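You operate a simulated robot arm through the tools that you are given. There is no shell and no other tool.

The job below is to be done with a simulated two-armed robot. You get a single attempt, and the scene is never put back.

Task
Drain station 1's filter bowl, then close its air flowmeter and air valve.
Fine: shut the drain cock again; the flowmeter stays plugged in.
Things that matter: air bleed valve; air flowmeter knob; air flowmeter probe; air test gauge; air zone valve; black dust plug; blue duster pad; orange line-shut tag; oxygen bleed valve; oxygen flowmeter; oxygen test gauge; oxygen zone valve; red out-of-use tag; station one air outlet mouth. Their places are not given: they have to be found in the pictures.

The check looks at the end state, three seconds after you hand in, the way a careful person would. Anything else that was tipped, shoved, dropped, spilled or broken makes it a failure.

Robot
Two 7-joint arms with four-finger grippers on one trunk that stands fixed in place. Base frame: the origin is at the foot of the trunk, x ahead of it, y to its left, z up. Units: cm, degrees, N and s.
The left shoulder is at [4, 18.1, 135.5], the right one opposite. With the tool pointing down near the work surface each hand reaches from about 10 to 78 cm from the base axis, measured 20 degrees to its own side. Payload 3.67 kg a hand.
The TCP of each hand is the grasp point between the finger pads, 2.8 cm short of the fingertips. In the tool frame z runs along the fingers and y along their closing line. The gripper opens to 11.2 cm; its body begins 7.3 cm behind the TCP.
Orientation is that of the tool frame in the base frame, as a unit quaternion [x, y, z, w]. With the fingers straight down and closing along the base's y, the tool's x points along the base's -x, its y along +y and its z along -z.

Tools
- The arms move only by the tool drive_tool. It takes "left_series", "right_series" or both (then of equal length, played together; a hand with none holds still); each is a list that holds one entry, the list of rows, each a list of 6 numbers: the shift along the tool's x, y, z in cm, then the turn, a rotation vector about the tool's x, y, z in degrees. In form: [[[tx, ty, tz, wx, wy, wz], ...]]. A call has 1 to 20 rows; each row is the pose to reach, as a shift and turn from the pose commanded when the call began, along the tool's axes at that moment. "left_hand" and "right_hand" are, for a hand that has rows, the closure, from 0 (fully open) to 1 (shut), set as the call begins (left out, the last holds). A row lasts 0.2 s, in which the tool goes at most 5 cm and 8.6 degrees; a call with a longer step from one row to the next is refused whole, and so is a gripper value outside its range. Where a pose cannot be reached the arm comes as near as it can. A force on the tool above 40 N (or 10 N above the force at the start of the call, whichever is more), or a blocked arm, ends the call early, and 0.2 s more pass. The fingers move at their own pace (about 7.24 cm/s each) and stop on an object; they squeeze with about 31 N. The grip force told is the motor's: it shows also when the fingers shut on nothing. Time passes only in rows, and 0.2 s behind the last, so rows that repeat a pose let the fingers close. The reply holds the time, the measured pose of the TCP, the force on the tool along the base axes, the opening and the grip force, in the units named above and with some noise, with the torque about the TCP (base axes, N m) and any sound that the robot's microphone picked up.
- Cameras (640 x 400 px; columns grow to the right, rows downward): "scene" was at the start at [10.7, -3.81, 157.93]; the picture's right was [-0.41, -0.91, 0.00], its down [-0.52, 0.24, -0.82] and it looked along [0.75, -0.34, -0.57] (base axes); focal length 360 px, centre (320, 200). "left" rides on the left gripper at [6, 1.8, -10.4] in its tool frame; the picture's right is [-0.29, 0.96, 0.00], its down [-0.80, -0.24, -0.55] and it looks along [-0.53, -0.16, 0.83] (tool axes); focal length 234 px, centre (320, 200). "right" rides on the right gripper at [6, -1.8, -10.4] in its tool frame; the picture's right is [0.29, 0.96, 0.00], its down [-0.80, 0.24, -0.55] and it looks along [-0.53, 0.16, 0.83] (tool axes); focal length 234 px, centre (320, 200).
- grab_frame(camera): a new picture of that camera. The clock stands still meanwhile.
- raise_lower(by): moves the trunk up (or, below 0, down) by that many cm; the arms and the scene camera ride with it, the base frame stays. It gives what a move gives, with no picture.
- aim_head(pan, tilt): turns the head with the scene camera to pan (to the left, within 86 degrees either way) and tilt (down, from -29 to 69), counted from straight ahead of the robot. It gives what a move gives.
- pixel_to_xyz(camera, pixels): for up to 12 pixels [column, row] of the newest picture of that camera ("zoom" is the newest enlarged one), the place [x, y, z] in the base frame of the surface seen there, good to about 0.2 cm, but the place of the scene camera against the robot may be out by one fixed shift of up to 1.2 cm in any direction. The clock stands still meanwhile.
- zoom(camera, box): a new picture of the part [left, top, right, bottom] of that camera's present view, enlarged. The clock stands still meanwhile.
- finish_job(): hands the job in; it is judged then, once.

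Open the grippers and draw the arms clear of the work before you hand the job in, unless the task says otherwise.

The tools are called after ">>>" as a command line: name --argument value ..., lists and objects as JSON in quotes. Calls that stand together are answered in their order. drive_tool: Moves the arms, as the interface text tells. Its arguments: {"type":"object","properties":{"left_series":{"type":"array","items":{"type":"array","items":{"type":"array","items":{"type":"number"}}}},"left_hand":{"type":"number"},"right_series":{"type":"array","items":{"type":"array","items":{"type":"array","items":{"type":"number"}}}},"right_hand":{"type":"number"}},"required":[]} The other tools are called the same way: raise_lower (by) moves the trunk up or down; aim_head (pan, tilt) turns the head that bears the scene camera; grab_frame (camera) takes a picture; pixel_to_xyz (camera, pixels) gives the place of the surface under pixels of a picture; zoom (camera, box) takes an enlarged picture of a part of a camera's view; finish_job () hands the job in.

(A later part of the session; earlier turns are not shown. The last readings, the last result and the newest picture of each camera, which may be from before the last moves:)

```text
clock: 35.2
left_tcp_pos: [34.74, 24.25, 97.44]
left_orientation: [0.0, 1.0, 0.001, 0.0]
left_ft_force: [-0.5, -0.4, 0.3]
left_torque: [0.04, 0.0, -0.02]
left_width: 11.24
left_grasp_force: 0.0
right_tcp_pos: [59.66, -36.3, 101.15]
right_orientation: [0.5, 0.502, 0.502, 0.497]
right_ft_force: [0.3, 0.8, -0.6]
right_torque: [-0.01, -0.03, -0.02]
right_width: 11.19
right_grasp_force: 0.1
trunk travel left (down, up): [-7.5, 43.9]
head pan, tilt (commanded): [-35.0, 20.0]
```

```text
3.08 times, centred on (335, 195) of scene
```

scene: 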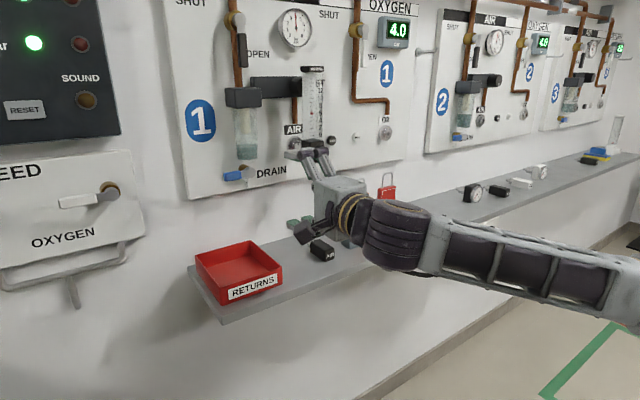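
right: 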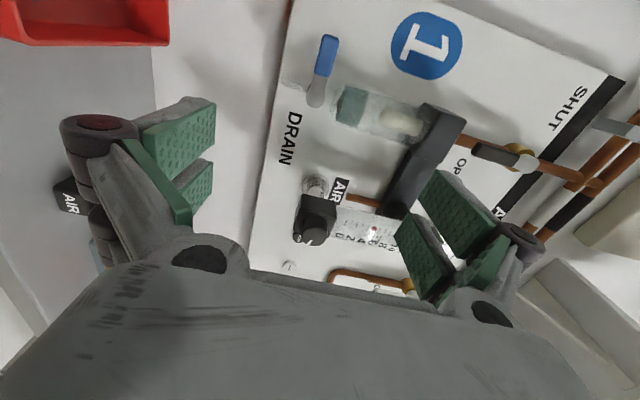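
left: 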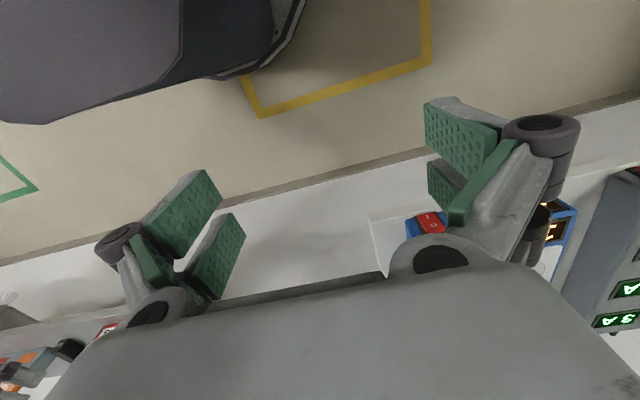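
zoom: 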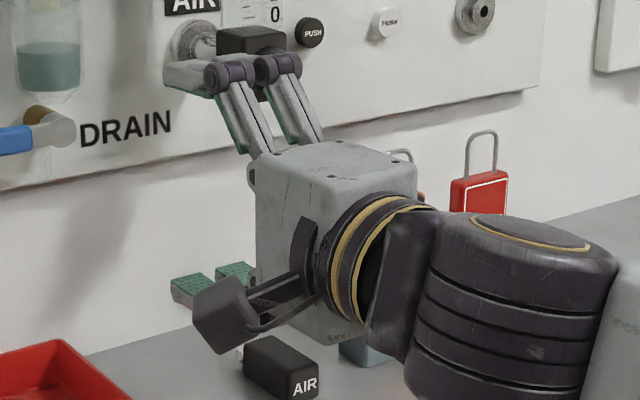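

Each jaw has two pads about 1.7 cm wide (±0.6 to ±2.3 cm from the TCP). I check the bowl's left edge and bottom to make sure the upper jaw clears it.

>>> zoom --camera "right" --box '[300, 50, 420, 150]'

>>> pixel_to_xyz --camera "right" --pixels '[[360, 86], [350, 86], [342, 92], [335, 100], [352, 90], [370, 90], [382, 93], [372, 118], [355, 122], [340, 118], [300, 80], [310, 96]]'

```text
4.00 times, centred on (360, 100) of right
```

zoom: 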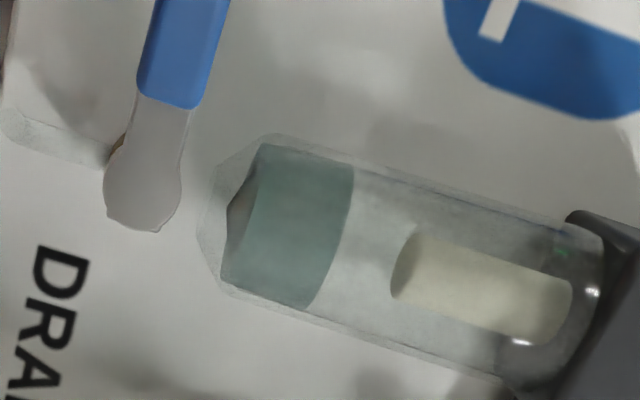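

```text
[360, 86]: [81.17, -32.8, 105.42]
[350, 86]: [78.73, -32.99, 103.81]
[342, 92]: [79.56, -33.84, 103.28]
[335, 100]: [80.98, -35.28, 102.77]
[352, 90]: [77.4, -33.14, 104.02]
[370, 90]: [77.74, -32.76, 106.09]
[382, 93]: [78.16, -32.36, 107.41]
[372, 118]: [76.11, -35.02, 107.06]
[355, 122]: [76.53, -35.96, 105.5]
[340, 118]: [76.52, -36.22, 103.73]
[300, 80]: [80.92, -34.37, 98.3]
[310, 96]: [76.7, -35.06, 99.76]
```

The bowl's left edge is y≈-32.6 and its lower rim z≈103.3, so a narrowed jaw at y≈-30.4, z 100.4 clears it. I pre-close to about 3.4 cm and move to (65,-30.4,100.4), still 10 cm off the handle.

>>> drive_tool --right_series '[[[1.5, -0.2, 1.3, 0, 0, 0], [3, -0.4, 2.6, 0, 0, 0], [4.5, -0.6, 3.9, 0, 0, 0], [5.9, -0.85, 5.3, 0, 0, 0], [5.9, -0.85, 5.3, 0, 0, 0], [5.9, -0.85, 5.3, 0, 0, 0]]]' --right_hand 0.7

>>> grab_frame --camera "right"

```text
clock: 36.6
left_tcp_pos: [34.56, 24.22, 97.51]
left_orientation: [-0.001, 1.0, 0.0, 0.0]
left_ft_force: [-0.7, -0.4, -0.2]
left_torque: [-0.02, 0.02, -0.01]
left_width: 11.18
left_grasp_force: 0.0
right_tcp_pos: [61.16, -33.92, 102.64]
right_orientation: [0.498, 0.505, 0.501, 0.496]
right_ft_force: [0.4, 0.0, -1.2]
right_torque: [-0.04, 0.02, 0.01]
right_width: 3.36
right_grasp_force: 0.0
right hand out of reach, approached as far as the arm can: row 1, 2, 3, 4, 5, 6
trunk travel left (down, up): [-7.5, 43.9]
head pan, tilt (commanded): [-35.0, 20.0]
```

```text
taken
```

right: 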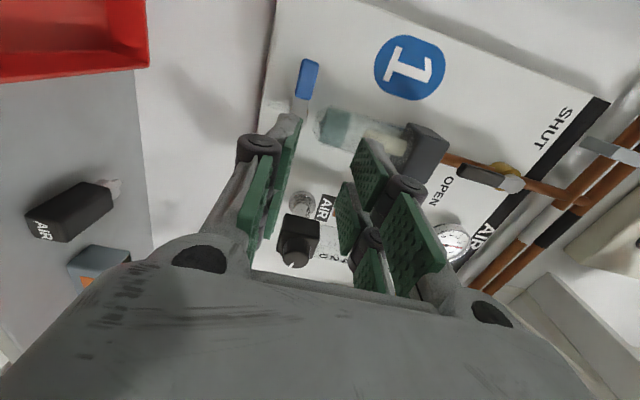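

The hand only reached (61.2,-33.9,102.6). I need to understand which joint limits it, so I look at the whole arm and measure the elbow and wrist places.

>>> aim_head --pan -75 --tilt 35

>>> grab_frame --camera "scene"

>>> pixel_to_xyz --camera "scene" --pixels '[[100, 140], [200, 150], [300, 150], [350, 150], [400, 170], [450, 200], [500, 220], [550, 240], [600, 260], [400, 250], [300, 200], [250, 160]]'

```text
clock: 37.7
left_tcp_pos: [34.68, 24.07, 97.47]
left_orientation: [-0.001, 1.0, -0.001, -0.001]
left_ft_force: [-0.1, -0.3, 0.6]
left_torque: [0.01, -0.02, 0.0]
left_width: 11.21
left_grasp_force: 0.0
right_tcp_pos: [61.33, -33.92, 102.63]
right_orientation: [0.498, 0.505, 0.501, 0.496]
right_ft_force: [0.6, -0.7, -0.1]
right_torque: [-0.04, 0.0, 0.01]
right_width: 3.37
right_grasp_force: 0.1
trunk travel left (down, up): [-7.5, 43.9]
head pan, tilt (commanded): [-75.0, 35.0]
```

```text
taken
```

scene: 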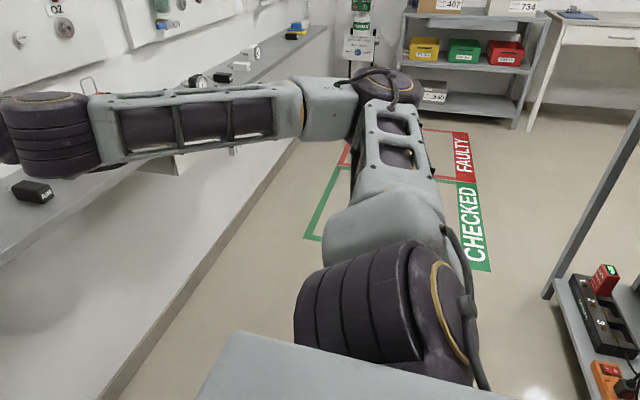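

```text
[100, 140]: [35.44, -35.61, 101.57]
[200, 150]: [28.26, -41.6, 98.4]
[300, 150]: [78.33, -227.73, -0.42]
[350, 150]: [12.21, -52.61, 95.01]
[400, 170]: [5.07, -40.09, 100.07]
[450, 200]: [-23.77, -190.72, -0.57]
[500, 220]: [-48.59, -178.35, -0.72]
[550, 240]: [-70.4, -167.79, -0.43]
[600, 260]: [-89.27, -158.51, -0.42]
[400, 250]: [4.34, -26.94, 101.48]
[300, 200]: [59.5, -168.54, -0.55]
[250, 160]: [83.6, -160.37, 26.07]
```

The upper arm points straight out to the right (elbow near (12,-54,95)), close to a shoulder singularity, which explains the stuck motion. I retract to fingers-down near (38,-34,80), then will raise the trunk so the arm hangs forward-down and pitch the hand up about the wrist.

>>> drive_tool --right_series '[[[0, -1.53, -1.53, 4.62, 4.62, -4.62], [0, -3.07, -3.07, 9.24, 9.24, -9.24], [0, -4.6, -4.6, 13.86, 13.86, -13.86], [0, -6.13, -6.13, 18.48, 18.48, -18.48], [0, -7.67, -7.67, 23.1, 23.1, -23.1], [0, -9.2, -9.2, 27.71, 27.71, -27.71], [0, -10.73, -10.73, 32.33, 32.33, -32.33], [0, -12.27, -12.27, 36.95, 36.95, -36.95], [0, -13.8, -13.8, 41.57, 41.57, -41.57], [0, -15.33, -15.33, 46.19, 46.19, -46.19], [0, -16.87, -16.87, 50.81, 50.81, -50.81], [0, -18.4, -18.4, 55.43, 55.43, -55.43], [0, -19.93, -19.93, 60.05, 60.05, -60.05], [0, -21.47, -21.47, 64.67, 64.67, -64.67], [0, -23, -23, 69.28, 69.28, -69.28], [0, -23, -23, 69.28, 69.28, -69.28]]]'

>>> grab_frame --camera "scene"

```text
clock: 41.1
left_tcp_pos: [34.62, 24.12, 97.42]
left_orientation: [0.001, 1.0, 0.0, -0.001]
left_ft_force: [0.9, 0.4, 0.4]
left_torque: [0.0, -0.01, -0.02]
left_width: 11.22
left_grasp_force: 0.1
right_tcp_pos: [38.11, -34.03, 79.57]
right_orientation: [-0.002, 1.0, 0.0, 0.0]
right_ft_force: [0.1, -0.8, 0.1]
right_torque: [-0.01, 0.02, 0.01]
right_width: 3.35
right_grasp_force: 0.1
trunk travel left (down, up): [-7.5, 43.9]
head pan, tilt (commanded): [-75.0, 35.0]
```

```text
taken
```

scene: 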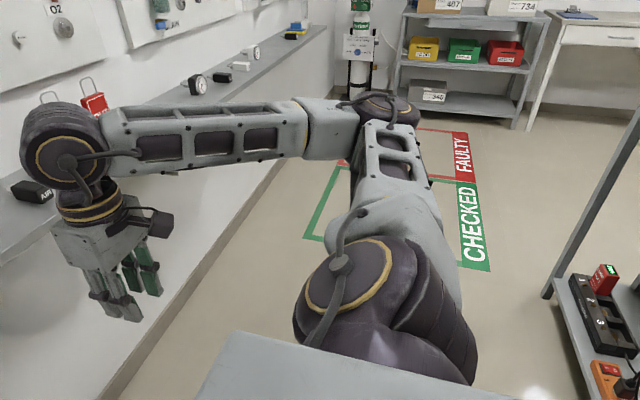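

Fingers-down was reached at (38,-34,79.6). I raise the trunk 20 cm, then bring the hand back down 20 cm so the upper arm slopes downward.

>>> raise_lower --by 20

>>> drive_tool --right_series '[[[0, 0, 3, 0, 0, 0], [0, 0, 6, 0, 0, 0], [0, 0, 9, 0, 0, 0], [0, 0, 12, 0, 0, 0], [0, 0, 15, 0, 0, 0], [0, 0, 18, 0, 0, 0], [0, 0, 20, 0, 0, 0], [0, 0, 20, 0, 0, 0]]]'

>>> raise_lower --by 15

>>> drive_tool --right_series '[[[0, 0, 3, 0, 0, 0], [0, 0, 6, 0, 0, 0], [0, 0, 9, 0, 0, 0], [0, 0, 12, 0, 0, 0], [0, 0, 15, 0, 0, 0], [0, 0, 15, 0, 0, 0]]]'

>>> grab_frame --camera "scene"

```text
clock: 43.3
left_tcp_pos: [34.7, 24.16, 117.57]
left_orientation: [0.0, 1.0, 0.0, 0.0]
left_ft_force: [-0.5, 0.1, -0.9]
left_torque: [-0.02, -0.02, 0.02]
left_width: 11.19
left_grasp_force: 0.1
right_tcp_pos: [38.14, -34.12, 99.65]
right_orientation: [-0.003, 1.0, 0.001, 0.001]
right_ft_force: [-0.1, 0.5, 0.0]
right_torque: [0.03, -0.03, 0.0]
right_width: 3.37
right_grasp_force: 0.0
trunk travel left (down, up): [-27.5, 23.9]
head pan, tilt (commanded): [-75.0, 35.0]
```

```text
clock: 45.1
left_tcp_pos: [34.63, 24.23, 117.54]
left_orientation: [0.0, 1.0, -0.001, 0.0]
left_ft_force: [0.0, 0.1, -0.2]
left_torque: [-0.03, 0.02, 0.04]
left_width: 11.22
left_grasp_force: 0.0
right_tcp_pos: [38.2, -33.94, 79.58]
right_orientation: [-0.003, 1.0, 0.001, 0.001]
right_ft_force: [-1.2, -0.3, -0.1]
right_torque: [-0.01, -0.01, -0.01]
right_width: 3.38
right_grasp_force: 0.2
trunk travel left (down, up): [-27.5, 23.9]
head pan, tilt (commanded): [-75.0, 35.0]
```

```text
clock: 46.8
left_tcp_pos: [34.64, 24.29, 132.52]
left_orientation: [-0.001, 1.0, 0.0, 0.0]
left_ft_force: [0.2, -1.1, -0.3]
left_torque: [-0.02, -0.04, 0.02]
left_width: 11.19
left_grasp_force: 0.1
right_tcp_pos: [38.21, -33.91, 94.61]
right_orientation: [-0.002, 1.0, 0.0, 0.0]
right_ft_force: [0.0, 0.5, -0.2]
right_torque: [-0.01, -0.01, -0.03]
right_width: 3.36
right_grasp_force: 0.0
trunk travel left (down, up): [-42.5, 8.9]
head pan, tilt (commanded): [-75.0, 35.0]
```

```text
clock: 48.2
left_tcp_pos: [34.59, 24.23, 132.54]
left_orientation: [0.0, 1.0, 0.0, 0.0]
left_ft_force: [0.2, 0.0, 0.8]
left_torque: [0.01, 0.03, -0.01]
left_width: 11.17
left_grasp_force: 0.2
right_tcp_pos: [38.4, -33.97, 79.52]
right_orientation: [-0.003, 1.0, 0.001, 0.001]
right_ft_force: [-0.2, -0.9, 0.3]
right_torque: [0.0, -0.03, -0.01]
right_width: 3.38
right_grasp_force: 0.1
trunk travel left (down, up): [-42.5, 8.9]
head pan, tilt (commanded): [-75.0, 35.0]
```

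```text
taken
```

scene: 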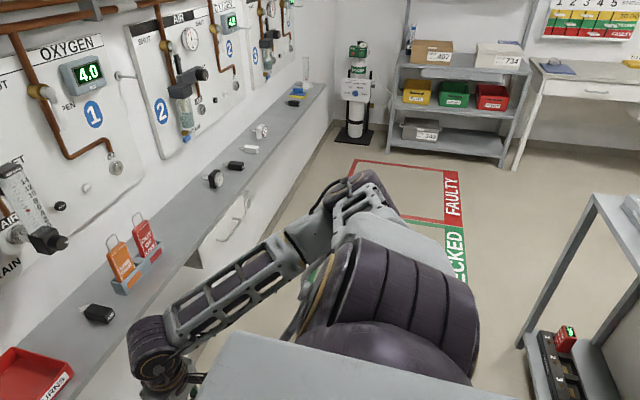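

The upper arm now slopes forward-down and the forearm points forward-left. I pitch the hand up about the wrist (arc of radius ~23 cm) to end level near (61,-34,102.5).

>>> drive_tool --right_series '[[[-3.27, 0, -0.23, 0, -8.18, 0], [-6.48, 0, -0.93, 0, -16.36, 0], [-9.56, 0, -2.08, 0, -24.55, 0], [-12.44, 0, -3.65, 0, -32.73, 0], [-15.06, 0, -5.62, 0, -40.91, 0], [-17.38, 0, -7.94, 0, -49.09, 0], [-19.35, 0, -10.57, 0, -57.27, 0], [-20.92, 0, -13.45, 0, -65.45, 0], [-22.07, 0, -16.52, 0, -73.64, 0], [-22.77, 0, -19.73, 0, -81.82, 0], [-23, 0, -23, 0, -90, 0], [-23, 0, -23, 0, -90, 0]]]'

>>> grab_frame --camera "scene"

```text
clock: 50.8
left_tcp_pos: [34.68, 24.28, 132.44]
left_orientation: [0.0, 1.0, -0.002, 0.0]
left_ft_force: [0.3, 0.5, 0.0]
left_torque: [-0.04, -0.02, -0.03]
left_width: 11.19
left_grasp_force: 0.3
right_tcp_pos: [61.19, -37.22, 103.08]
right_orientation: [-0.006, 0.708, 0.017, 0.706]
right_ft_force: [-0.2, 0.1, 0.7]
right_torque: [-0.03, 0.03, -0.02]
right_width: 3.36
right_grasp_force: 0.1
right hand out of reach, approached as far as the arm can: row 6, 7, 8, 9, 10, 11, 12
trunk travel left (down, up): [-42.5, 8.9]
head pan, tilt (commanded): [-75.0, 35.0]
```

```text
taken
```

scene: 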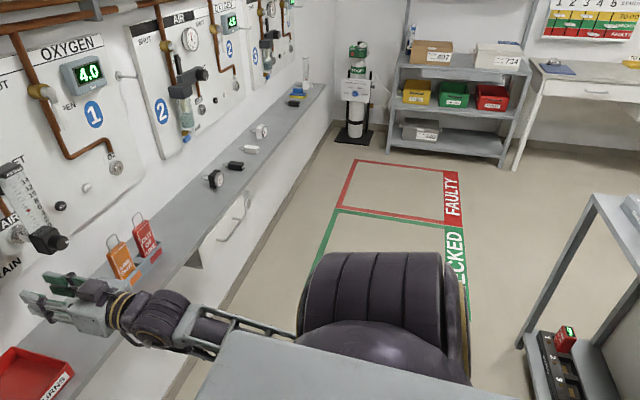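

Level now at (61.2,-37.2,103.1) with the elbow low. I try advancing to about (65,-33,101.5).

>>> drive_tool --right_series '[[[0.5, 1, 1, 0, 0, 0], [1, 2, 2, 0, 0, 0], [1.3, 3, 3, 0, 0, 0], [1.6, 4.2, 4, 0, 0, 0], [1.6, 4.2, 4, 0, 0, 0]]]'

>>> grab_frame --camera "right"

```text
clock: 52.0
left_tcp_pos: [34.64, 24.21, 132.54]
left_orientation: [0.0, 1.0, 0.0, 0.0]
left_ft_force: [-0.8, -0.2, 0.5]
left_torque: [-0.03, -0.03, -0.04]
left_width: 11.18
left_grasp_force: 0.1
right_tcp_pos: [65.36, -37.12, 102.1]
right_orientation: [-0.007, 0.708, 0.02, 0.706]
right_ft_force: [-0.1, 1.0, 0.1]
right_torque: [-0.01, -0.02, 0.02]
right_width: 3.36
right_grasp_force: 0.1
right hand out of reach, approached as far as the arm can: row 1, 2, 3, 4, 5
trunk travel left (down, up): [-42.5, 8.9]
head pan, tilt (commanded): [-75.0, 35.0]
```

```text
taken
```

right: 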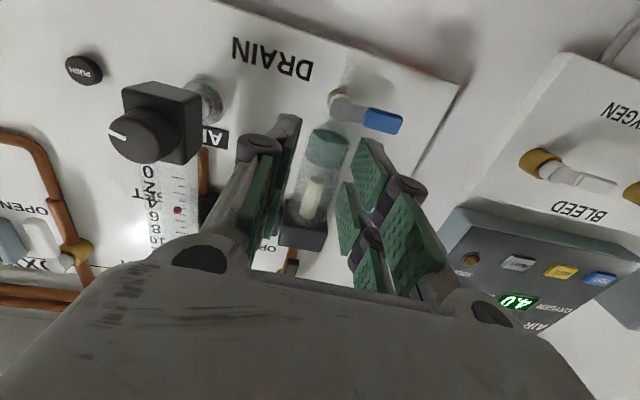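

X now advances freely, but y sticks near -37 in this posture. I yaw the fingers to the left by 15° instead, so the TCP can reach y≈-31 with the wrist staying at y≈-37.

>>> drive_tool --right_series '[[[0.3, 1.4, 0.6, -3.75, 0, 0], [0.6, 2.8, 1.2, -7.5, 0, 0], [0.9, 4.2, 1.8, -11.25, 0, 0], [1.2, 5.6, 2.4, -15, 0, 0], [1.2, 5.6, 2.4, -15, 0, 0]]]'

```text
clock: 53.2
left_tcp_pos: [34.59, 24.22, 132.43]
left_orientation: [0.001, 1.0, -0.001, 0.0]
left_ft_force: [-0.3, 1.1, 0.3]
left_torque: [0.01, 0.0, -0.03]
left_width: 11.19
left_grasp_force: 0.0
right_tcp_pos: [67.53, -31.31, 100.96]
right_orientation: [-0.094, 0.701, 0.094, 0.701]
right_ft_force: [-0.6, -0.4, 0.4]
right_torque: [-0.02, 0.0, -0.03]
right_width: 3.35
right_grasp_force: 0.0
trunk travel left (down, up): [-42.5, 8.9]
head pan, tilt (commanded): [-75.0, 35.0]
```

Reached (67.5,-31.3,101.0) with 15° yaw and no limit. I now roll +90° in place so the jaws close vertically.

>>> drive_tool --right_series '[[[0, 0, 0, 0, 0, 8.5], [0, 0, 0, 0, 0, 17], [0, 0, 0, 0, 0, 25.5], [0, 0, 0, 0, 0, 34], [0, 0, 0, 0, 0, 42.5], [0, 0, 0, 0, 0, 51], [0, 0, 0, 0, 0, 59.5], [0, 0, 0, 0, 0, 68], [0, 0, 0, 0, 0, 76.5], [0, 0, 0, 0, 0, 85], [0, 0, 0, 0, 0, 90], [0, 0, 0, 0, 0, 90]]]'

>>> grab_frame --camera "right"

>>> aim_head --pan -25 --tilt 30

>>> grab_frame --camera "scene"

```text
clock: 55.8
left_tcp_pos: [34.62, 24.2, 132.5]
left_orientation: [0.0, 1.0, 0.0, 0.001]
left_ft_force: [0.3, -0.9, 0.4]
left_torque: [0.02, 0.03, 0.01]
left_width: 11.2
left_grasp_force: 0.0
right_tcp_pos: [67.47, -31.32, 101.03]
right_orientation: [0.429, 0.561, 0.564, 0.428]
right_ft_force: [-0.4, -0.5, 0.3]
right_torque: [-0.01, 0.02, 0.0]
right_width: 3.36
right_grasp_force: 0.0
trunk travel left (down, up): [-42.5, 8.9]
head pan, tilt (commanded): [-75.0, 35.0]
```

```text
taken
```

right: 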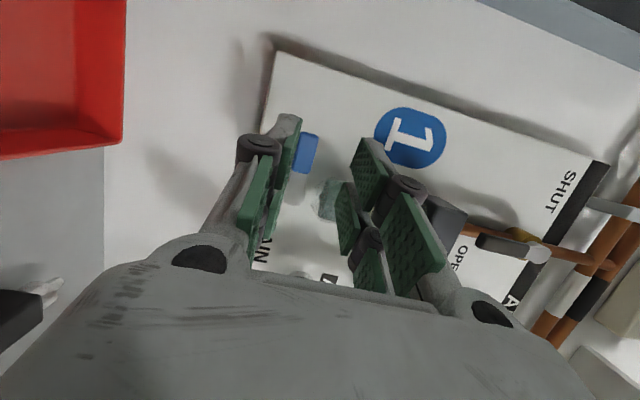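

```text
clock: 57.0
left_tcp_pos: [34.67, 24.26, 132.65]
left_orientation: [0.0, 1.0, 0.0, 0.001]
left_ft_force: [-0.7, 1.0, 1.2]
left_torque: [0.01, -0.01, -0.01]
left_width: 11.19
left_grasp_force: 0.0
right_tcp_pos: [67.41, -31.38, 101.16]
right_orientation: [0.429, 0.561, 0.563, 0.429]
right_ft_force: [0.2, -0.5, 0.4]
right_torque: [-0.02, 0.02, -0.02]
right_width: 3.38
right_grasp_force: 0.0
trunk travel left (down, up): [-42.5, 8.9]
head pan, tilt (commanded): [-25.0, 30.0]
```

```text
taken
```

scene: 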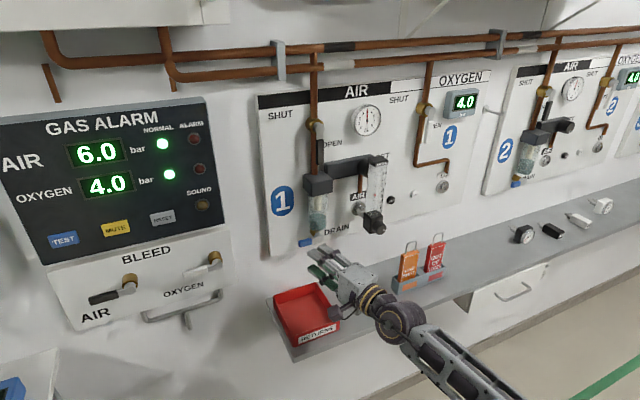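

The scene shows the hand approaching the drain from lower right. I measure the handle once more from this close view (blue at (303,153)).

>>> zoom --camera "right" --box '[260, 110, 380, 230]'

>>> pixel_to_xyz --camera "right" --pixels '[[308, 137], [305, 150], [302, 165], [314, 145], [298, 155], [300, 182], [295, 140], [290, 180], [360, 150], [345, 200]]'

```text
3.33 times, centred on (320, 170) of right
```

zoom: 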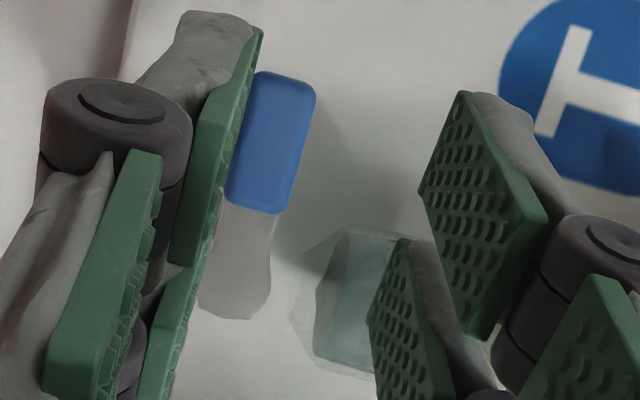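

```text
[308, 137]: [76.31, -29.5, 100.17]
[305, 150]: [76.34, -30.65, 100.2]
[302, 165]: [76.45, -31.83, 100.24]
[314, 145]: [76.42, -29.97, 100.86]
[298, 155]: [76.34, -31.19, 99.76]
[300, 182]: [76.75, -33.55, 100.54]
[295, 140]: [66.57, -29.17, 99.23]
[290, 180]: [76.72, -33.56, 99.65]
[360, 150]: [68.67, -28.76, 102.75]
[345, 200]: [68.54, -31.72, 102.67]
```

Handle centre is z≈100.25 and jaws are centred at 101.0. I narrow the jaws to ~2.7 cm, drop 0.75 cm and slide forward around the handle to (75.8,-30.8,100.3).

>>> drive_tool --right_series '[[[0, -0.4, 0, 0, 0, 0], [0, -0.78, 0, 0, 0, 0], [-0.34, -0.78, 1.64, 0, 0, 0], [-0.68, -0.78, 3.28, 0, 0, 0], [-1.0, -0.78, 4.9, 0, 0, 0], [-1.35, -0.78, 6.5, 0, 0, 0], [-1.6, -0.78, 7.6, 0, 0, 0], [-1.7, -0.78, 8.2, 0, 0, 0], [-1.7, -0.78, 8.2, 0, 0, 0]]]' --right_hand 0.76

>>> grab_frame --camera "right"

>>> zoom --camera "scene" --box '[260, 180, 400, 320]'

```text
clock: 59.0
left_tcp_pos: [34.54, 24.35, 132.58]
left_orientation: [0.0, 1.0, -0.001, -0.001]
left_ft_force: [0.4, -0.1, -0.9]
left_torque: [0.03, -0.02, 0.01]
left_width: 11.2
left_grasp_force: 0.0
right_tcp_pos: [75.56, -30.59, 100.38]
right_orientation: [0.428, 0.562, 0.564, 0.429]
right_ft_force: [-9.3, 11.0, 0.0]
right_torque: [-0.27, -0.22, -0.02]
right_width: 2.66
right_grasp_force: 0.0
trunk travel left (down, up): [-42.5, 8.9]
head pan, tilt (commanded): [-25.0, 30.0]
```

```text
taken
```

right: 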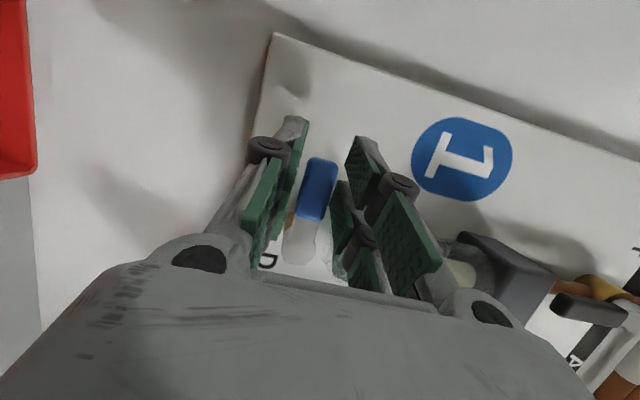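

```text
2.86 times, centred on (330, 250) of scene
```

zoom: 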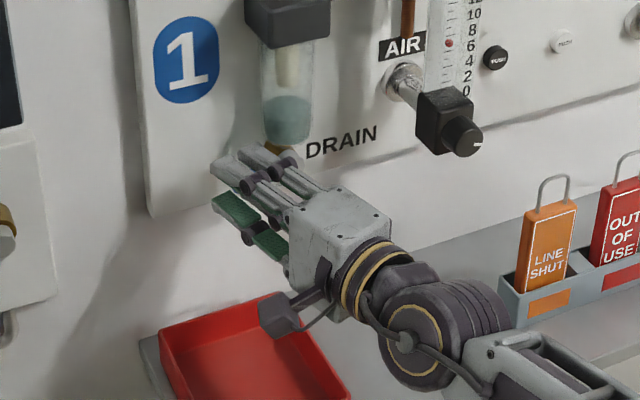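

There is a light side contact (-9, +11 N), likely the upper finger touching the bowl rim near (77,-33). I shift 0.9 cm to the left to relieve it and check the force.

>>> drive_tool --right_series '[[[0.5, 0, -0.1, 0, 0, 0], [1.0, 0, -0.1, 0, 0, 0], [1.0, 0, -0.1, 0, 0, 0]]]'

```text
clock: 59.8
left_tcp_pos: [34.67, 24.19, 132.45]
left_orientation: [0.0, 1.0, 0.0, 0.001]
left_ft_force: [0.2, -0.3, 0.5]
left_torque: [0.0, 0.0, 0.02]
left_width: 11.2
left_grasp_force: 0.0
right_tcp_pos: [75.4, -29.97, 100.28]
right_orientation: [0.429, 0.561, 0.563, 0.43]
right_ft_force: [0.2, 0.9, -0.1]
right_torque: [-0.06, -0.03, 0.0]
right_width: 2.68
right_grasp_force: 0.1
trunk travel left (down, up): [-42.5, 8.9]
head pan, tilt (commanded): [-25.0, 30.0]
```

Contact relieved. Now I close the fingers on the handle.

>>> drive_tool --right_series '[[[0, 0, 0, 0, 0, 0], [0, 0, 0, 0, 0, 0], [0, 0, 0, 0, 0, 0], [0, 0, 0, 0, 0, 0]]]' --right_hand 1.0

>>> grab_frame --camera "right"

```text
clock: 60.8
left_tcp_pos: [34.71, 24.14, 132.46]
left_orientation: [0.0, 1.0, 0.0, 0.0]
left_ft_force: [0.8, 0.3, 0.0]
left_torque: [0.04, 0.0, 0.01]
left_width: 11.2
left_grasp_force: 0.1
right_tcp_pos: [75.49, -29.94, 100.31]
right_orientation: [0.43, 0.561, 0.563, 0.429]
right_ft_force: [3.3, -2.8, 0.6]
right_torque: [-0.05, -0.06, -0.13]
right_width: 1.71
right_grasp_force: 44.7
trunk travel left (down, up): [-42.5, 8.9]
head pan, tilt (commanded): [-25.0, 30.0]
```

```text
taken
```

right: 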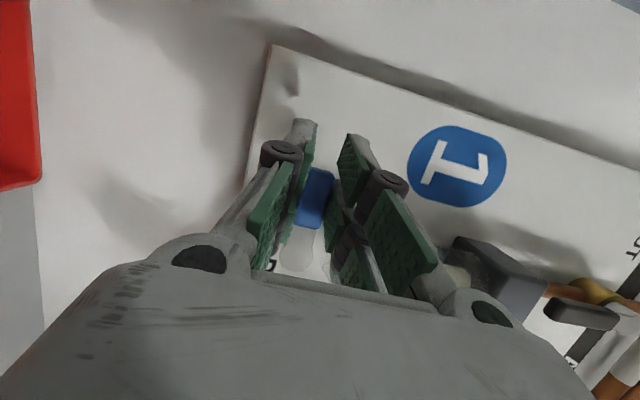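

The handle is gripped (width 1.71 cm, 45 N). I now turn it counterclockwise about the hub axis (y≈-34.85, z≈100.35), first 45°, following the arc.

>>> drive_tool --right_series '[[[-0.04, -0.64, -0.01, 2.0, 0, -7.23], [-0.16, -1.27, -0.04, 3.99, 0, -14.46], [-0.36, -1.88, -0.1, 5.99, 0, -21.69], [-0.63, -2.46, -0.18, 7.98, 0, -28.92], [-0.98, -2.99, -0.27, 9.98, 0, -36.15], [-1.39, -3.47, -0.38, 11.97, 0, -43.38], [-1.39, -3.47, -0.38, 11.97, 0, -43.38]]]'

>>> grab_frame --camera "right"

>>> zoom --camera "scene" --box '[260, 160, 400, 300]'

```text
clock: 62.4
left_tcp_pos: [34.68, 24.18, 132.59]
left_orientation: [0.0, 1.0, 0.0, 0.001]
left_ft_force: [-0.2, -0.1, -0.3]
left_torque: [-0.03, -0.01, 0.02]
left_width: 11.19
left_grasp_force: 0.1
right_tcp_pos: [75.49, -31.41, 96.63]
right_orientation: [0.233, 0.734, 0.304, 0.561]
right_ft_force: [1.1, -5.0, -1.0]
right_torque: [0.19, -0.11, -0.24]
right_width: 1.68
right_grasp_force: 44.8
trunk travel left (down, up): [-42.5, 8.9]
head pan, tilt (commanded): [-25.0, 30.0]
```

```text
taken
```

right: 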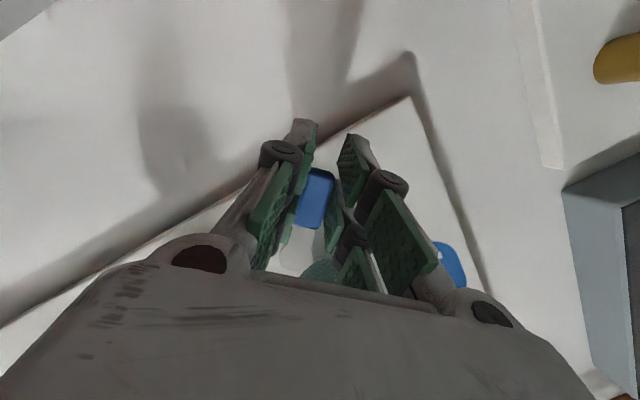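

```text
2.86 times, centred on (330, 230) of scene
```

zoom: 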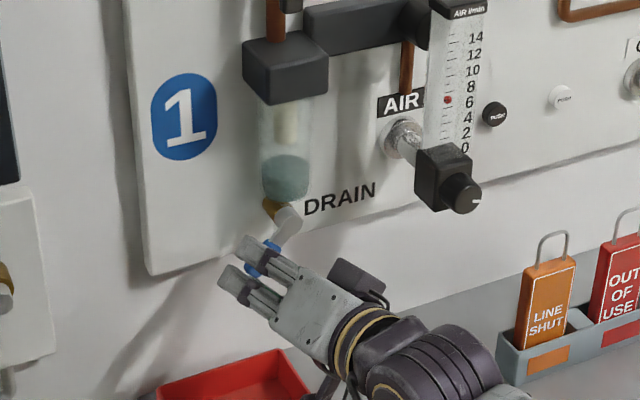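

The handle followed to 45° with small forces. The same row pattern in the tool frame continues the arc another 45°.

>>> drive_tool --right_series '[[[-0.04, -0.64, -0.01, 2.0, 0, -7.23], [-0.16, -1.27, -0.04, 3.99, 0, -14.46], [-0.36, -1.88, -0.1, 5.99, 0, -21.69], [-0.63, -2.46, -0.18, 7.98, 0, -28.92], [-0.98, -2.99, -0.27, 9.98, 0, -36.15], [-1.39, -3.47, -0.38, 11.97, 0, -43.38], [-1.39, -3.47, -0.38, 11.97, 0, -43.38]]]'

>>> grab_frame --camera "right"

>>> zoom --camera "scene" --box '[260, 160, 400, 300]'

```text
clock: 63.9
left_tcp_pos: [35.11, 24.55, 132.31]
left_orientation: [0.001, 1.0, -0.001, -0.003]
left_ft_force: [0.8, -1.1, -0.2]
left_torque: [0.05, 0.04, 0.01]
left_width: 11.18
left_grasp_force: 0.0
right_tcp_pos: [74.7, -35.14, 94.47]
right_orientation: [-0.011, 0.785, 0.019, 0.619]
right_ft_force: [25.3, 29.9, 2.6]
right_torque: [-1.39, 0.92, 0.31]
right_width: 1.83
right_grasp_force: 45.2
right hand out of reach, approached as far as the arm can: row 6, 7
trunk travel left (down, up): [-42.5, 8.9]
head pan, tilt (commanded): [-25.0, 30.0]
stopped in row 7 (right hand): the force on the tool passed its limit at 78 N (the readings are from after the stop); the commanded pose is now the measured one
```

```text
taken
```

right: 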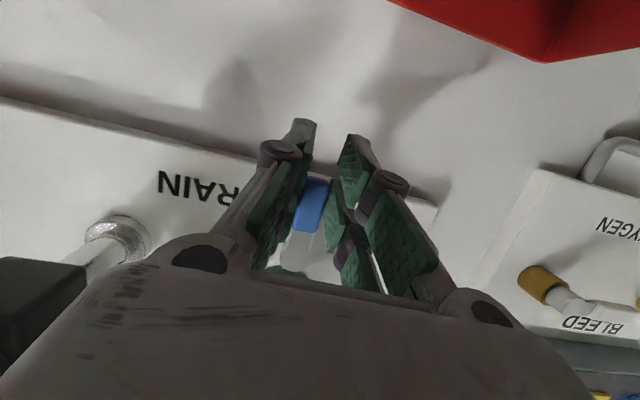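

```text
2.86 times, centred on (330, 230) of scene
```

zoom: 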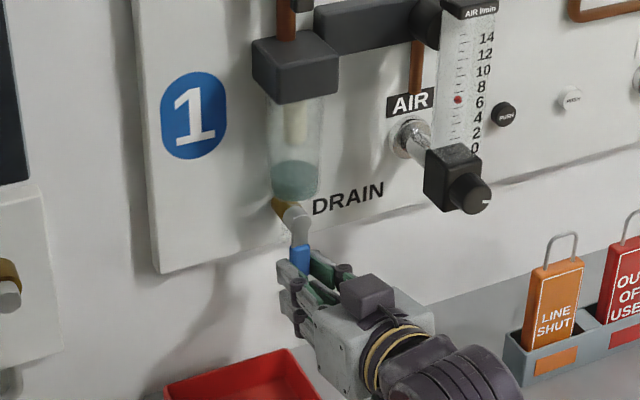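

The handle now points straight down (open), with a force stop at the end of travel. I release the grip slightly (jaws to ~3.1 cm) to relieve the load and let time pass while watching the water level.

>>> drive_tool --right_series '[[[0, 0, 0, 0, 0, 0], [0, 0, 0, 0, 0, 0], [0, 0, 0, 0, 0, 0], [0, 0, 0, 0, 0, 0], [0, 0, 0, 0, 0, 0]]]' --right_hand 0.72

>>> grab_frame --camera "right"

>>> zoom --camera "scene" --box '[260, 160, 400, 300]'

```text
clock: 65.1
left_tcp_pos: [34.72, 24.17, 132.51]
left_orientation: [0.002, 1.0, 0.001, -0.001]
left_ft_force: [-0.5, 0.3, -0.2]
left_torque: [-0.02, -0.01, -0.01]
left_width: 11.2
left_grasp_force: 0.0
right_tcp_pos: [74.37, -35.88, 94.44]
right_orientation: [-0.007, 0.787, 0.015, 0.617]
right_ft_force: [0.6, 5.5, -0.7]
right_torque: [-0.14, 0.03, 0.11]
right_width: 3.44
right_grasp_force: 2.9
trunk travel left (down, up): [-42.5, 8.9]
head pan, tilt (commanded): [-25.0, 30.0]
```

```text
taken
```

right: 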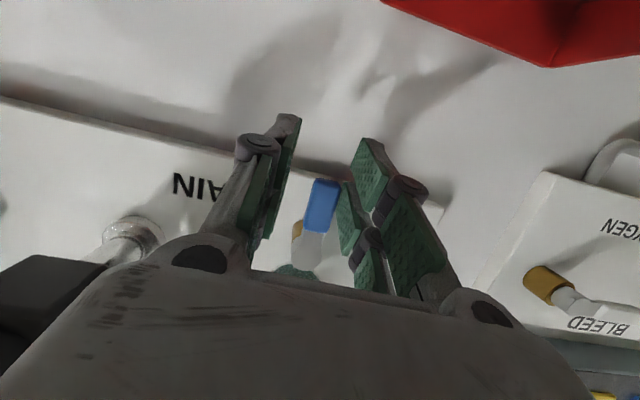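

```text
2.86 times, centred on (330, 230) of scene
```

zoom: 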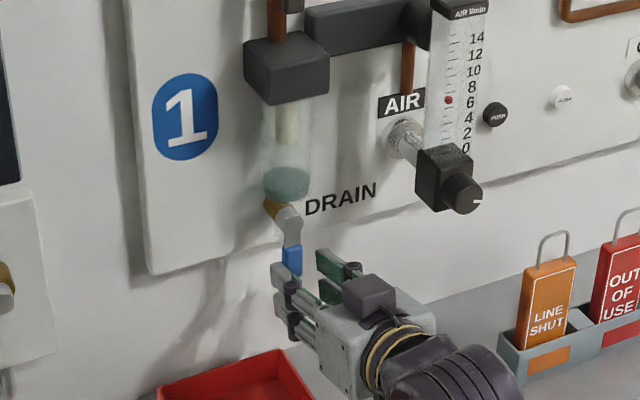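

The water level is dropping (surface from row ~155 to ~172 in the zoom). I centre the jaws on the handle (+y 0.9 cm) and wait several seconds.

>>> drive_tool --right_series '[[[0, 0.5, 0, 0, 0, 0], [0, 0.95, 0, 0, 0, 0], [0, 0.95, 0, 0, 0, 0], [0, 0.95, 0, 0, 0, 0], [0, 0.95, 0, 0, 0, 0], [0, 0.95, 0, 0, 0, 0], [0, 0.95, 0, 0, 0, 0], [0, 0.95, 0, 0, 0, 0], [0, 0.95, 0, 0, 0, 0], [0, 0.95, 0, 0, 0, 0], [0, 0.95, 0, 0, 0, 0], [0, 0.95, 0, 0, 0, 0], [0, 0.95, 0, 0, 0, 0], [0, 0.95, 0, 0, 0, 0]]]'

>>> grab_frame --camera "right"

>>> zoom --camera "scene" --box '[280, 180, 360, 270]'

```text
clock: 68.1
left_tcp_pos: [34.77, 24.17, 132.44]
left_orientation: [0.001, 1.0, 0.0, 0.0]
left_ft_force: [-0.2, 1.2, 0.5]
left_torque: [0.01, 0.0, 0.02]
left_width: 11.21
left_grasp_force: 0.1
right_tcp_pos: [74.38, -35.09, 94.4]
right_orientation: [-0.011, 0.786, 0.023, 0.617]
right_ft_force: [0.8, -0.8, 0.5]
right_torque: [-0.01, 0.03, 0.01]
right_width: 3.13
right_grasp_force: 0.1
trunk travel left (down, up): [-42.5, 8.9]
head pan, tilt (commanded): [-25.0, 30.0]
```

```text
taken
```

right: 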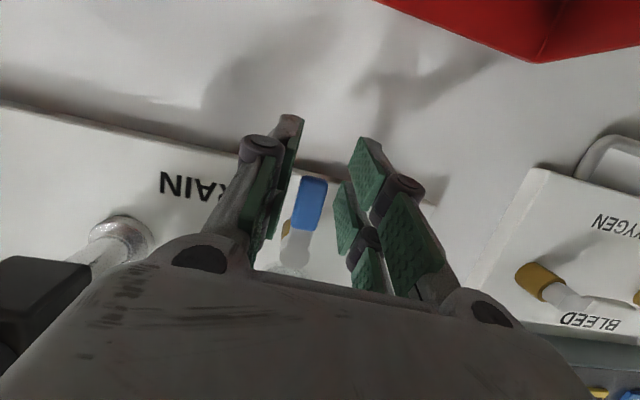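

```text
4.44 times, centred on (320, 225) of scene
```

zoom: 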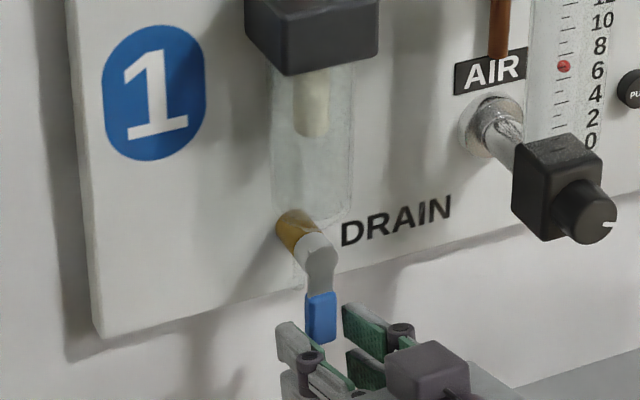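

The bowl now looks empty (no coloured water). I measure the handle's present place for re-gripping.

>>> pixel_to_xyz --camera "right" --pixels '[[313, 182], [310, 200], [306, 222], [300, 200], [322, 195], [298, 250], [290, 235], [280, 180], [350, 180], [340, 220], [255, 220]]'

>>> zoom --camera "right" --box '[230, 110, 410, 300]'

```text
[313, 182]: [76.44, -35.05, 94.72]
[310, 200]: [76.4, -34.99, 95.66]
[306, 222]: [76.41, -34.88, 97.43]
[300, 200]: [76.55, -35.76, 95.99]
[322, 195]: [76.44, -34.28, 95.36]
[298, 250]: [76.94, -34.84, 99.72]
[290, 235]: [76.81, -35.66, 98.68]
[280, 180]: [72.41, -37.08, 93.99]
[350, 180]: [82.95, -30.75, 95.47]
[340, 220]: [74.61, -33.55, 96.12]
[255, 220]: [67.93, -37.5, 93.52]
```

```text
2.11 times, centred on (320, 205) of right
```

zoom: 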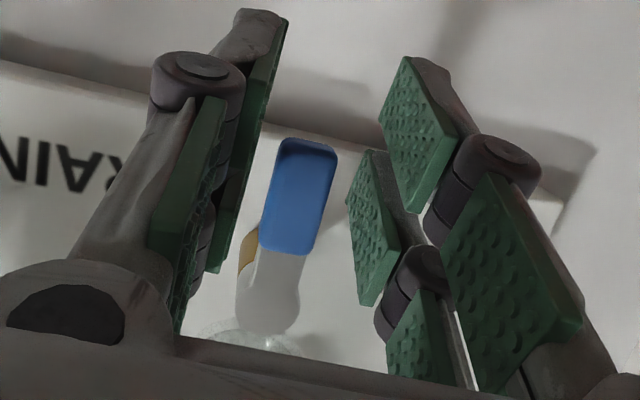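

Handle spans z 94.6–98.4 at y≈-35.0. I move the hand up 1.2 cm and forward 1 cm for a better bite.

>>> drive_tool --right_series '[[[-0.7, 0.04, 0.35, 0, 0, 0], [-1.4, 0.08, 0.69, 0, 0, 0], [-1.4, 0.08, 0.69, 0, 0, 0]]]'

>>> zoom --camera "scene" --box '[280, 180, 360, 270]'

```text
clock: 68.9
left_tcp_pos: [34.63, 24.2, 132.54]
left_orientation: [0.0, 1.0, 0.0, 0.0]
left_ft_force: [0.8, -0.1, -0.1]
left_torque: [0.05, 0.01, 0.0]
left_width: 11.2
left_grasp_force: 0.0
right_tcp_pos: [75.37, -35.02, 95.52]
right_orientation: [-0.009, 0.787, 0.021, 0.616]
right_ft_force: [-0.3, 0.1, 0.9]
right_torque: [0.01, 0.01, 0.03]
right_width: 3.12
right_grasp_force: 0.0
trunk travel left (down, up): [-42.5, 8.9]
head pan, tilt (commanded): [-25.0, 30.0]
```

```text
4.44 times, centred on (320, 225) of scene
```

zoom: 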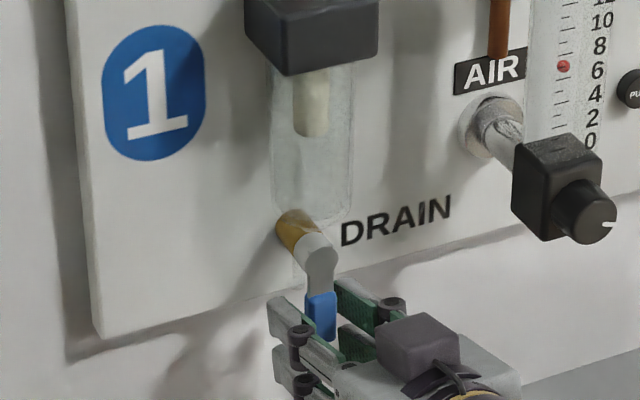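

The bowl is empty. I close on the handle again before turning it back.

>>> drive_tool --right_series '[[[0, 0, 0, 0, 0, 0], [0, 0, 0, 0, 0, 0], [0, 0, 0, 0, 0, 0], [0, 0, 0, 0, 0, 0], [0, 0, 0, 0, 0, 0]]]' --right_hand 1.0

>>> zoom --camera "scene" --box '[290, 180, 350, 250]'

```text
clock: 70.1
left_tcp_pos: [34.66, 24.2, 132.56]
left_orientation: [0.0, 1.0, -0.001, 0.001]
left_ft_force: [-0.1, -1.2, -0.6]
left_torque: [0.0, 0.01, -0.01]
left_width: 11.22
left_grasp_force: 0.0
right_tcp_pos: [75.28, -34.97, 95.6]
right_orientation: [-0.009, 0.787, 0.02, 0.616]
right_ft_force: [0.4, 0.7, -1.0]
right_torque: [-0.05, 0.07, -0.43]
right_width: 1.75
right_grasp_force: 45.3
trunk travel left (down, up): [-42.5, 8.9]
head pan, tilt (commanded): [-25.0, 30.0]
```

```text
5.71 times, centred on (320, 215) of scene
```

zoom: 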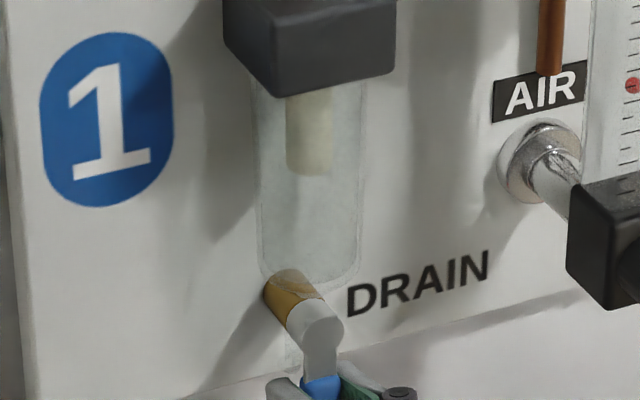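

The grip is firm and the bowl is clearly drained. I turn the handle clockwise back up the arc, first 45°.

>>> drive_tool --right_series '[[[-0.01, 0.64, 0.03, -1.77, -0.35, 7.28], [-0.1, 1.27, 0.03, -3.55, -0.69, 14.55], [-0.28, 1.89, 0.02, -5.32, -1.04, 21.8], [-0.53, 2.47, -0.01, -7.1, -1.38, 29.1], [-0.85, 3.02, -0.06, -8.87, -1.73, 36.4], [-1.23, 3.53, -0.13, -10.65, -2.07, 43.65], [-1.23, 3.53, -0.13, -10.65, -2.07, 43.65]]]'

>>> grab_frame --camera "right"

>>> zoom --camera "scene" --box '[260, 160, 400, 300]'

```text
clock: 71.7
left_tcp_pos: [34.64, 24.12, 132.56]
left_orientation: [0.001, 1.0, 0.001, 0.0]
left_ft_force: [0.3, -0.4, 0.7]
left_torque: [-0.01, -0.01, 0.01]
left_width: 11.2
left_grasp_force: 0.0
right_tcp_pos: [75.38, -31.46, 96.85]
right_orientation: [0.231, 0.716, 0.316, 0.578]
right_ft_force: [-5.4, -8.7, 0.9]
right_torque: [0.27, 0.51, -0.24]
right_width: 1.74
right_grasp_force: 45.0
trunk travel left (down, up): [-42.5, 8.9]
head pan, tilt (commanded): [-25.0, 30.0]
```

```text
taken
```

right: 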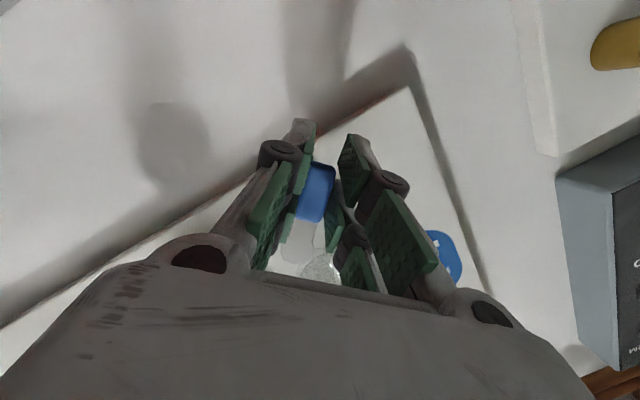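

```text
2.86 times, centred on (330, 230) of scene
```

zoom: 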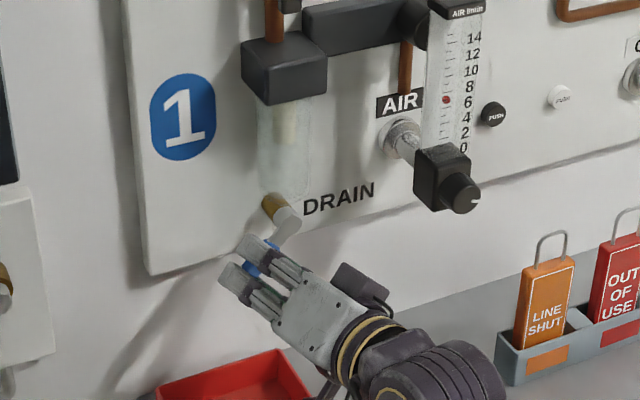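

At 45° with small forces. I repeat the same pattern for the second 45° to bring the handle back to horizontal (shut).

>>> drive_tool --right_series '[[[-0.01, 0.64, 0.03, -1.77, -0.35, 7.28], [-0.1, 1.27, 0.03, -3.55, -0.69, 14.55], [-0.28, 1.89, 0.02, -5.32, -1.04, 21.8], [-0.53, 2.47, -0.01, -7.1, -1.38, 29.1], [-0.85, 3.02, -0.06, -8.87, -1.73, 36.4], [-1.23, 3.53, -0.13, -10.65, -2.07, 43.65], [-1.23, 3.53, -0.13, -10.65, -2.07, 43.65]]]'

>>> grab_frame --camera "right"

>>> zoom --camera "scene" --box '[260, 160, 400, 300]'

```text
clock: 73.3
left_tcp_pos: [34.71, 23.9, 132.64]
left_orientation: [0.002, 1.0, 0.001, 0.0]
left_ft_force: [-0.8, -0.5, -0.4]
left_torque: [0.03, 0.0, -0.02]
left_width: 11.21
left_grasp_force: 0.1
right_tcp_pos: [75.23, -30.21, 100.21]
right_orientation: [0.432, 0.538, 0.567, 0.451]
right_ft_force: [-7.8, -19.7, -3.3]
right_torque: [-0.63, 0.45, -0.8]
right_width: 1.8
right_grasp_force: 45.0
trunk travel left (down, up): [-42.5, 8.9]
head pan, tilt (commanded): [-25.0, 30.0]
```

```text
taken
```

right: 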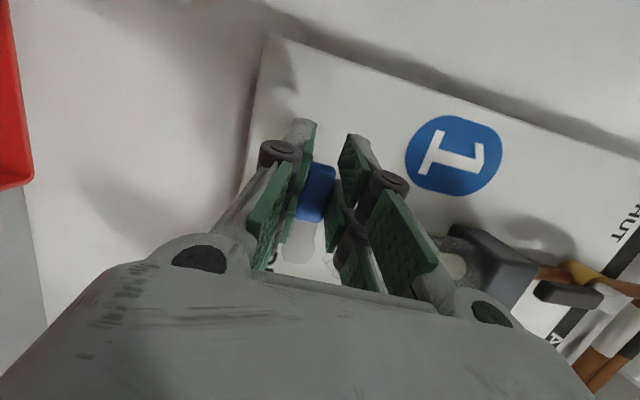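

```text
2.86 times, centred on (330, 230) of scene
```

zoom: 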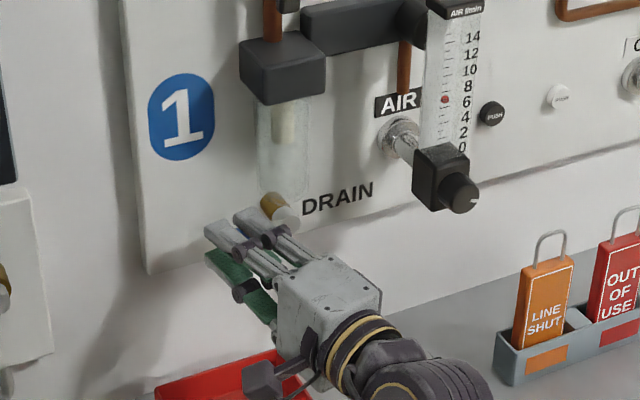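

Hand orientation is fully back and handle is near horizontal; I press a touch further (3° and 0.25 cm up) to seat it against the shut stop, then open slightly.

>>> drive_tool --right_series '[[[0, 0.15, 0, 0, 0, 1.5], [0, 0.3, 0, -0.6, 0, 3], [0, 0.3, 0, -0.6, 0, 3]]]'

>>> drive_tool --right_series '[[[0, 0, 0, 0, 0, 0], [0, 0, 0, 0, 0, 0], [0, 0, 0, 0, 0, 0]]]' --right_hand 0.77

>>> grab_frame --camera "right"

```text
clock: 74.1
left_tcp_pos: [34.61, 23.9, 132.63]
left_orientation: [0.0, 1.0, 0.002, 0.0]
left_ft_force: [-0.1, -0.2, -0.1]
left_torque: [0.0, 0.03, -0.04]
left_width: 11.21
left_grasp_force: 0.1
right_tcp_pos: [75.25, -30.09, 100.33]
right_orientation: [0.444, 0.525, 0.581, 0.436]
right_ft_force: [-11.8, -24.0, -12.0]
right_torque: [-1.2, 0.57, -0.49]
right_width: 1.85
right_grasp_force: 45.1
trunk travel left (down, up): [-42.5, 8.9]
head pan, tilt (commanded): [-25.0, 30.0]
```

```text
clock: 74.9
left_tcp_pos: [34.81, 24.21, 132.58]
left_orientation: [0.002, 1.0, 0.0, 0.001]
left_ft_force: [-1.0, 0.4, 0.5]
left_torque: [0.0, 0.03, 0.01]
left_width: 11.22
left_grasp_force: 0.0
right_tcp_pos: [75.33, -29.85, 100.61]
right_orientation: [0.444, 0.523, 0.582, 0.437]
right_ft_force: [-0.7, -0.2, -1.8]
right_torque: [0.02, -0.12, 0.05]
right_width: 2.71
right_grasp_force: 1.1
trunk travel left (down, up): [-42.5, 8.9]
head pan, tilt (commanded): [-25.0, 30.0]
```

```text
taken
```

right: 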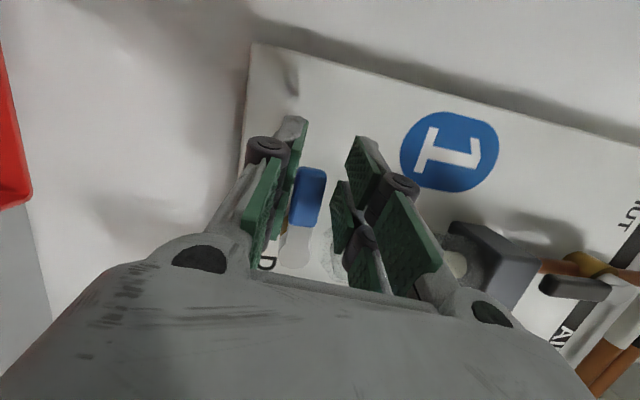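

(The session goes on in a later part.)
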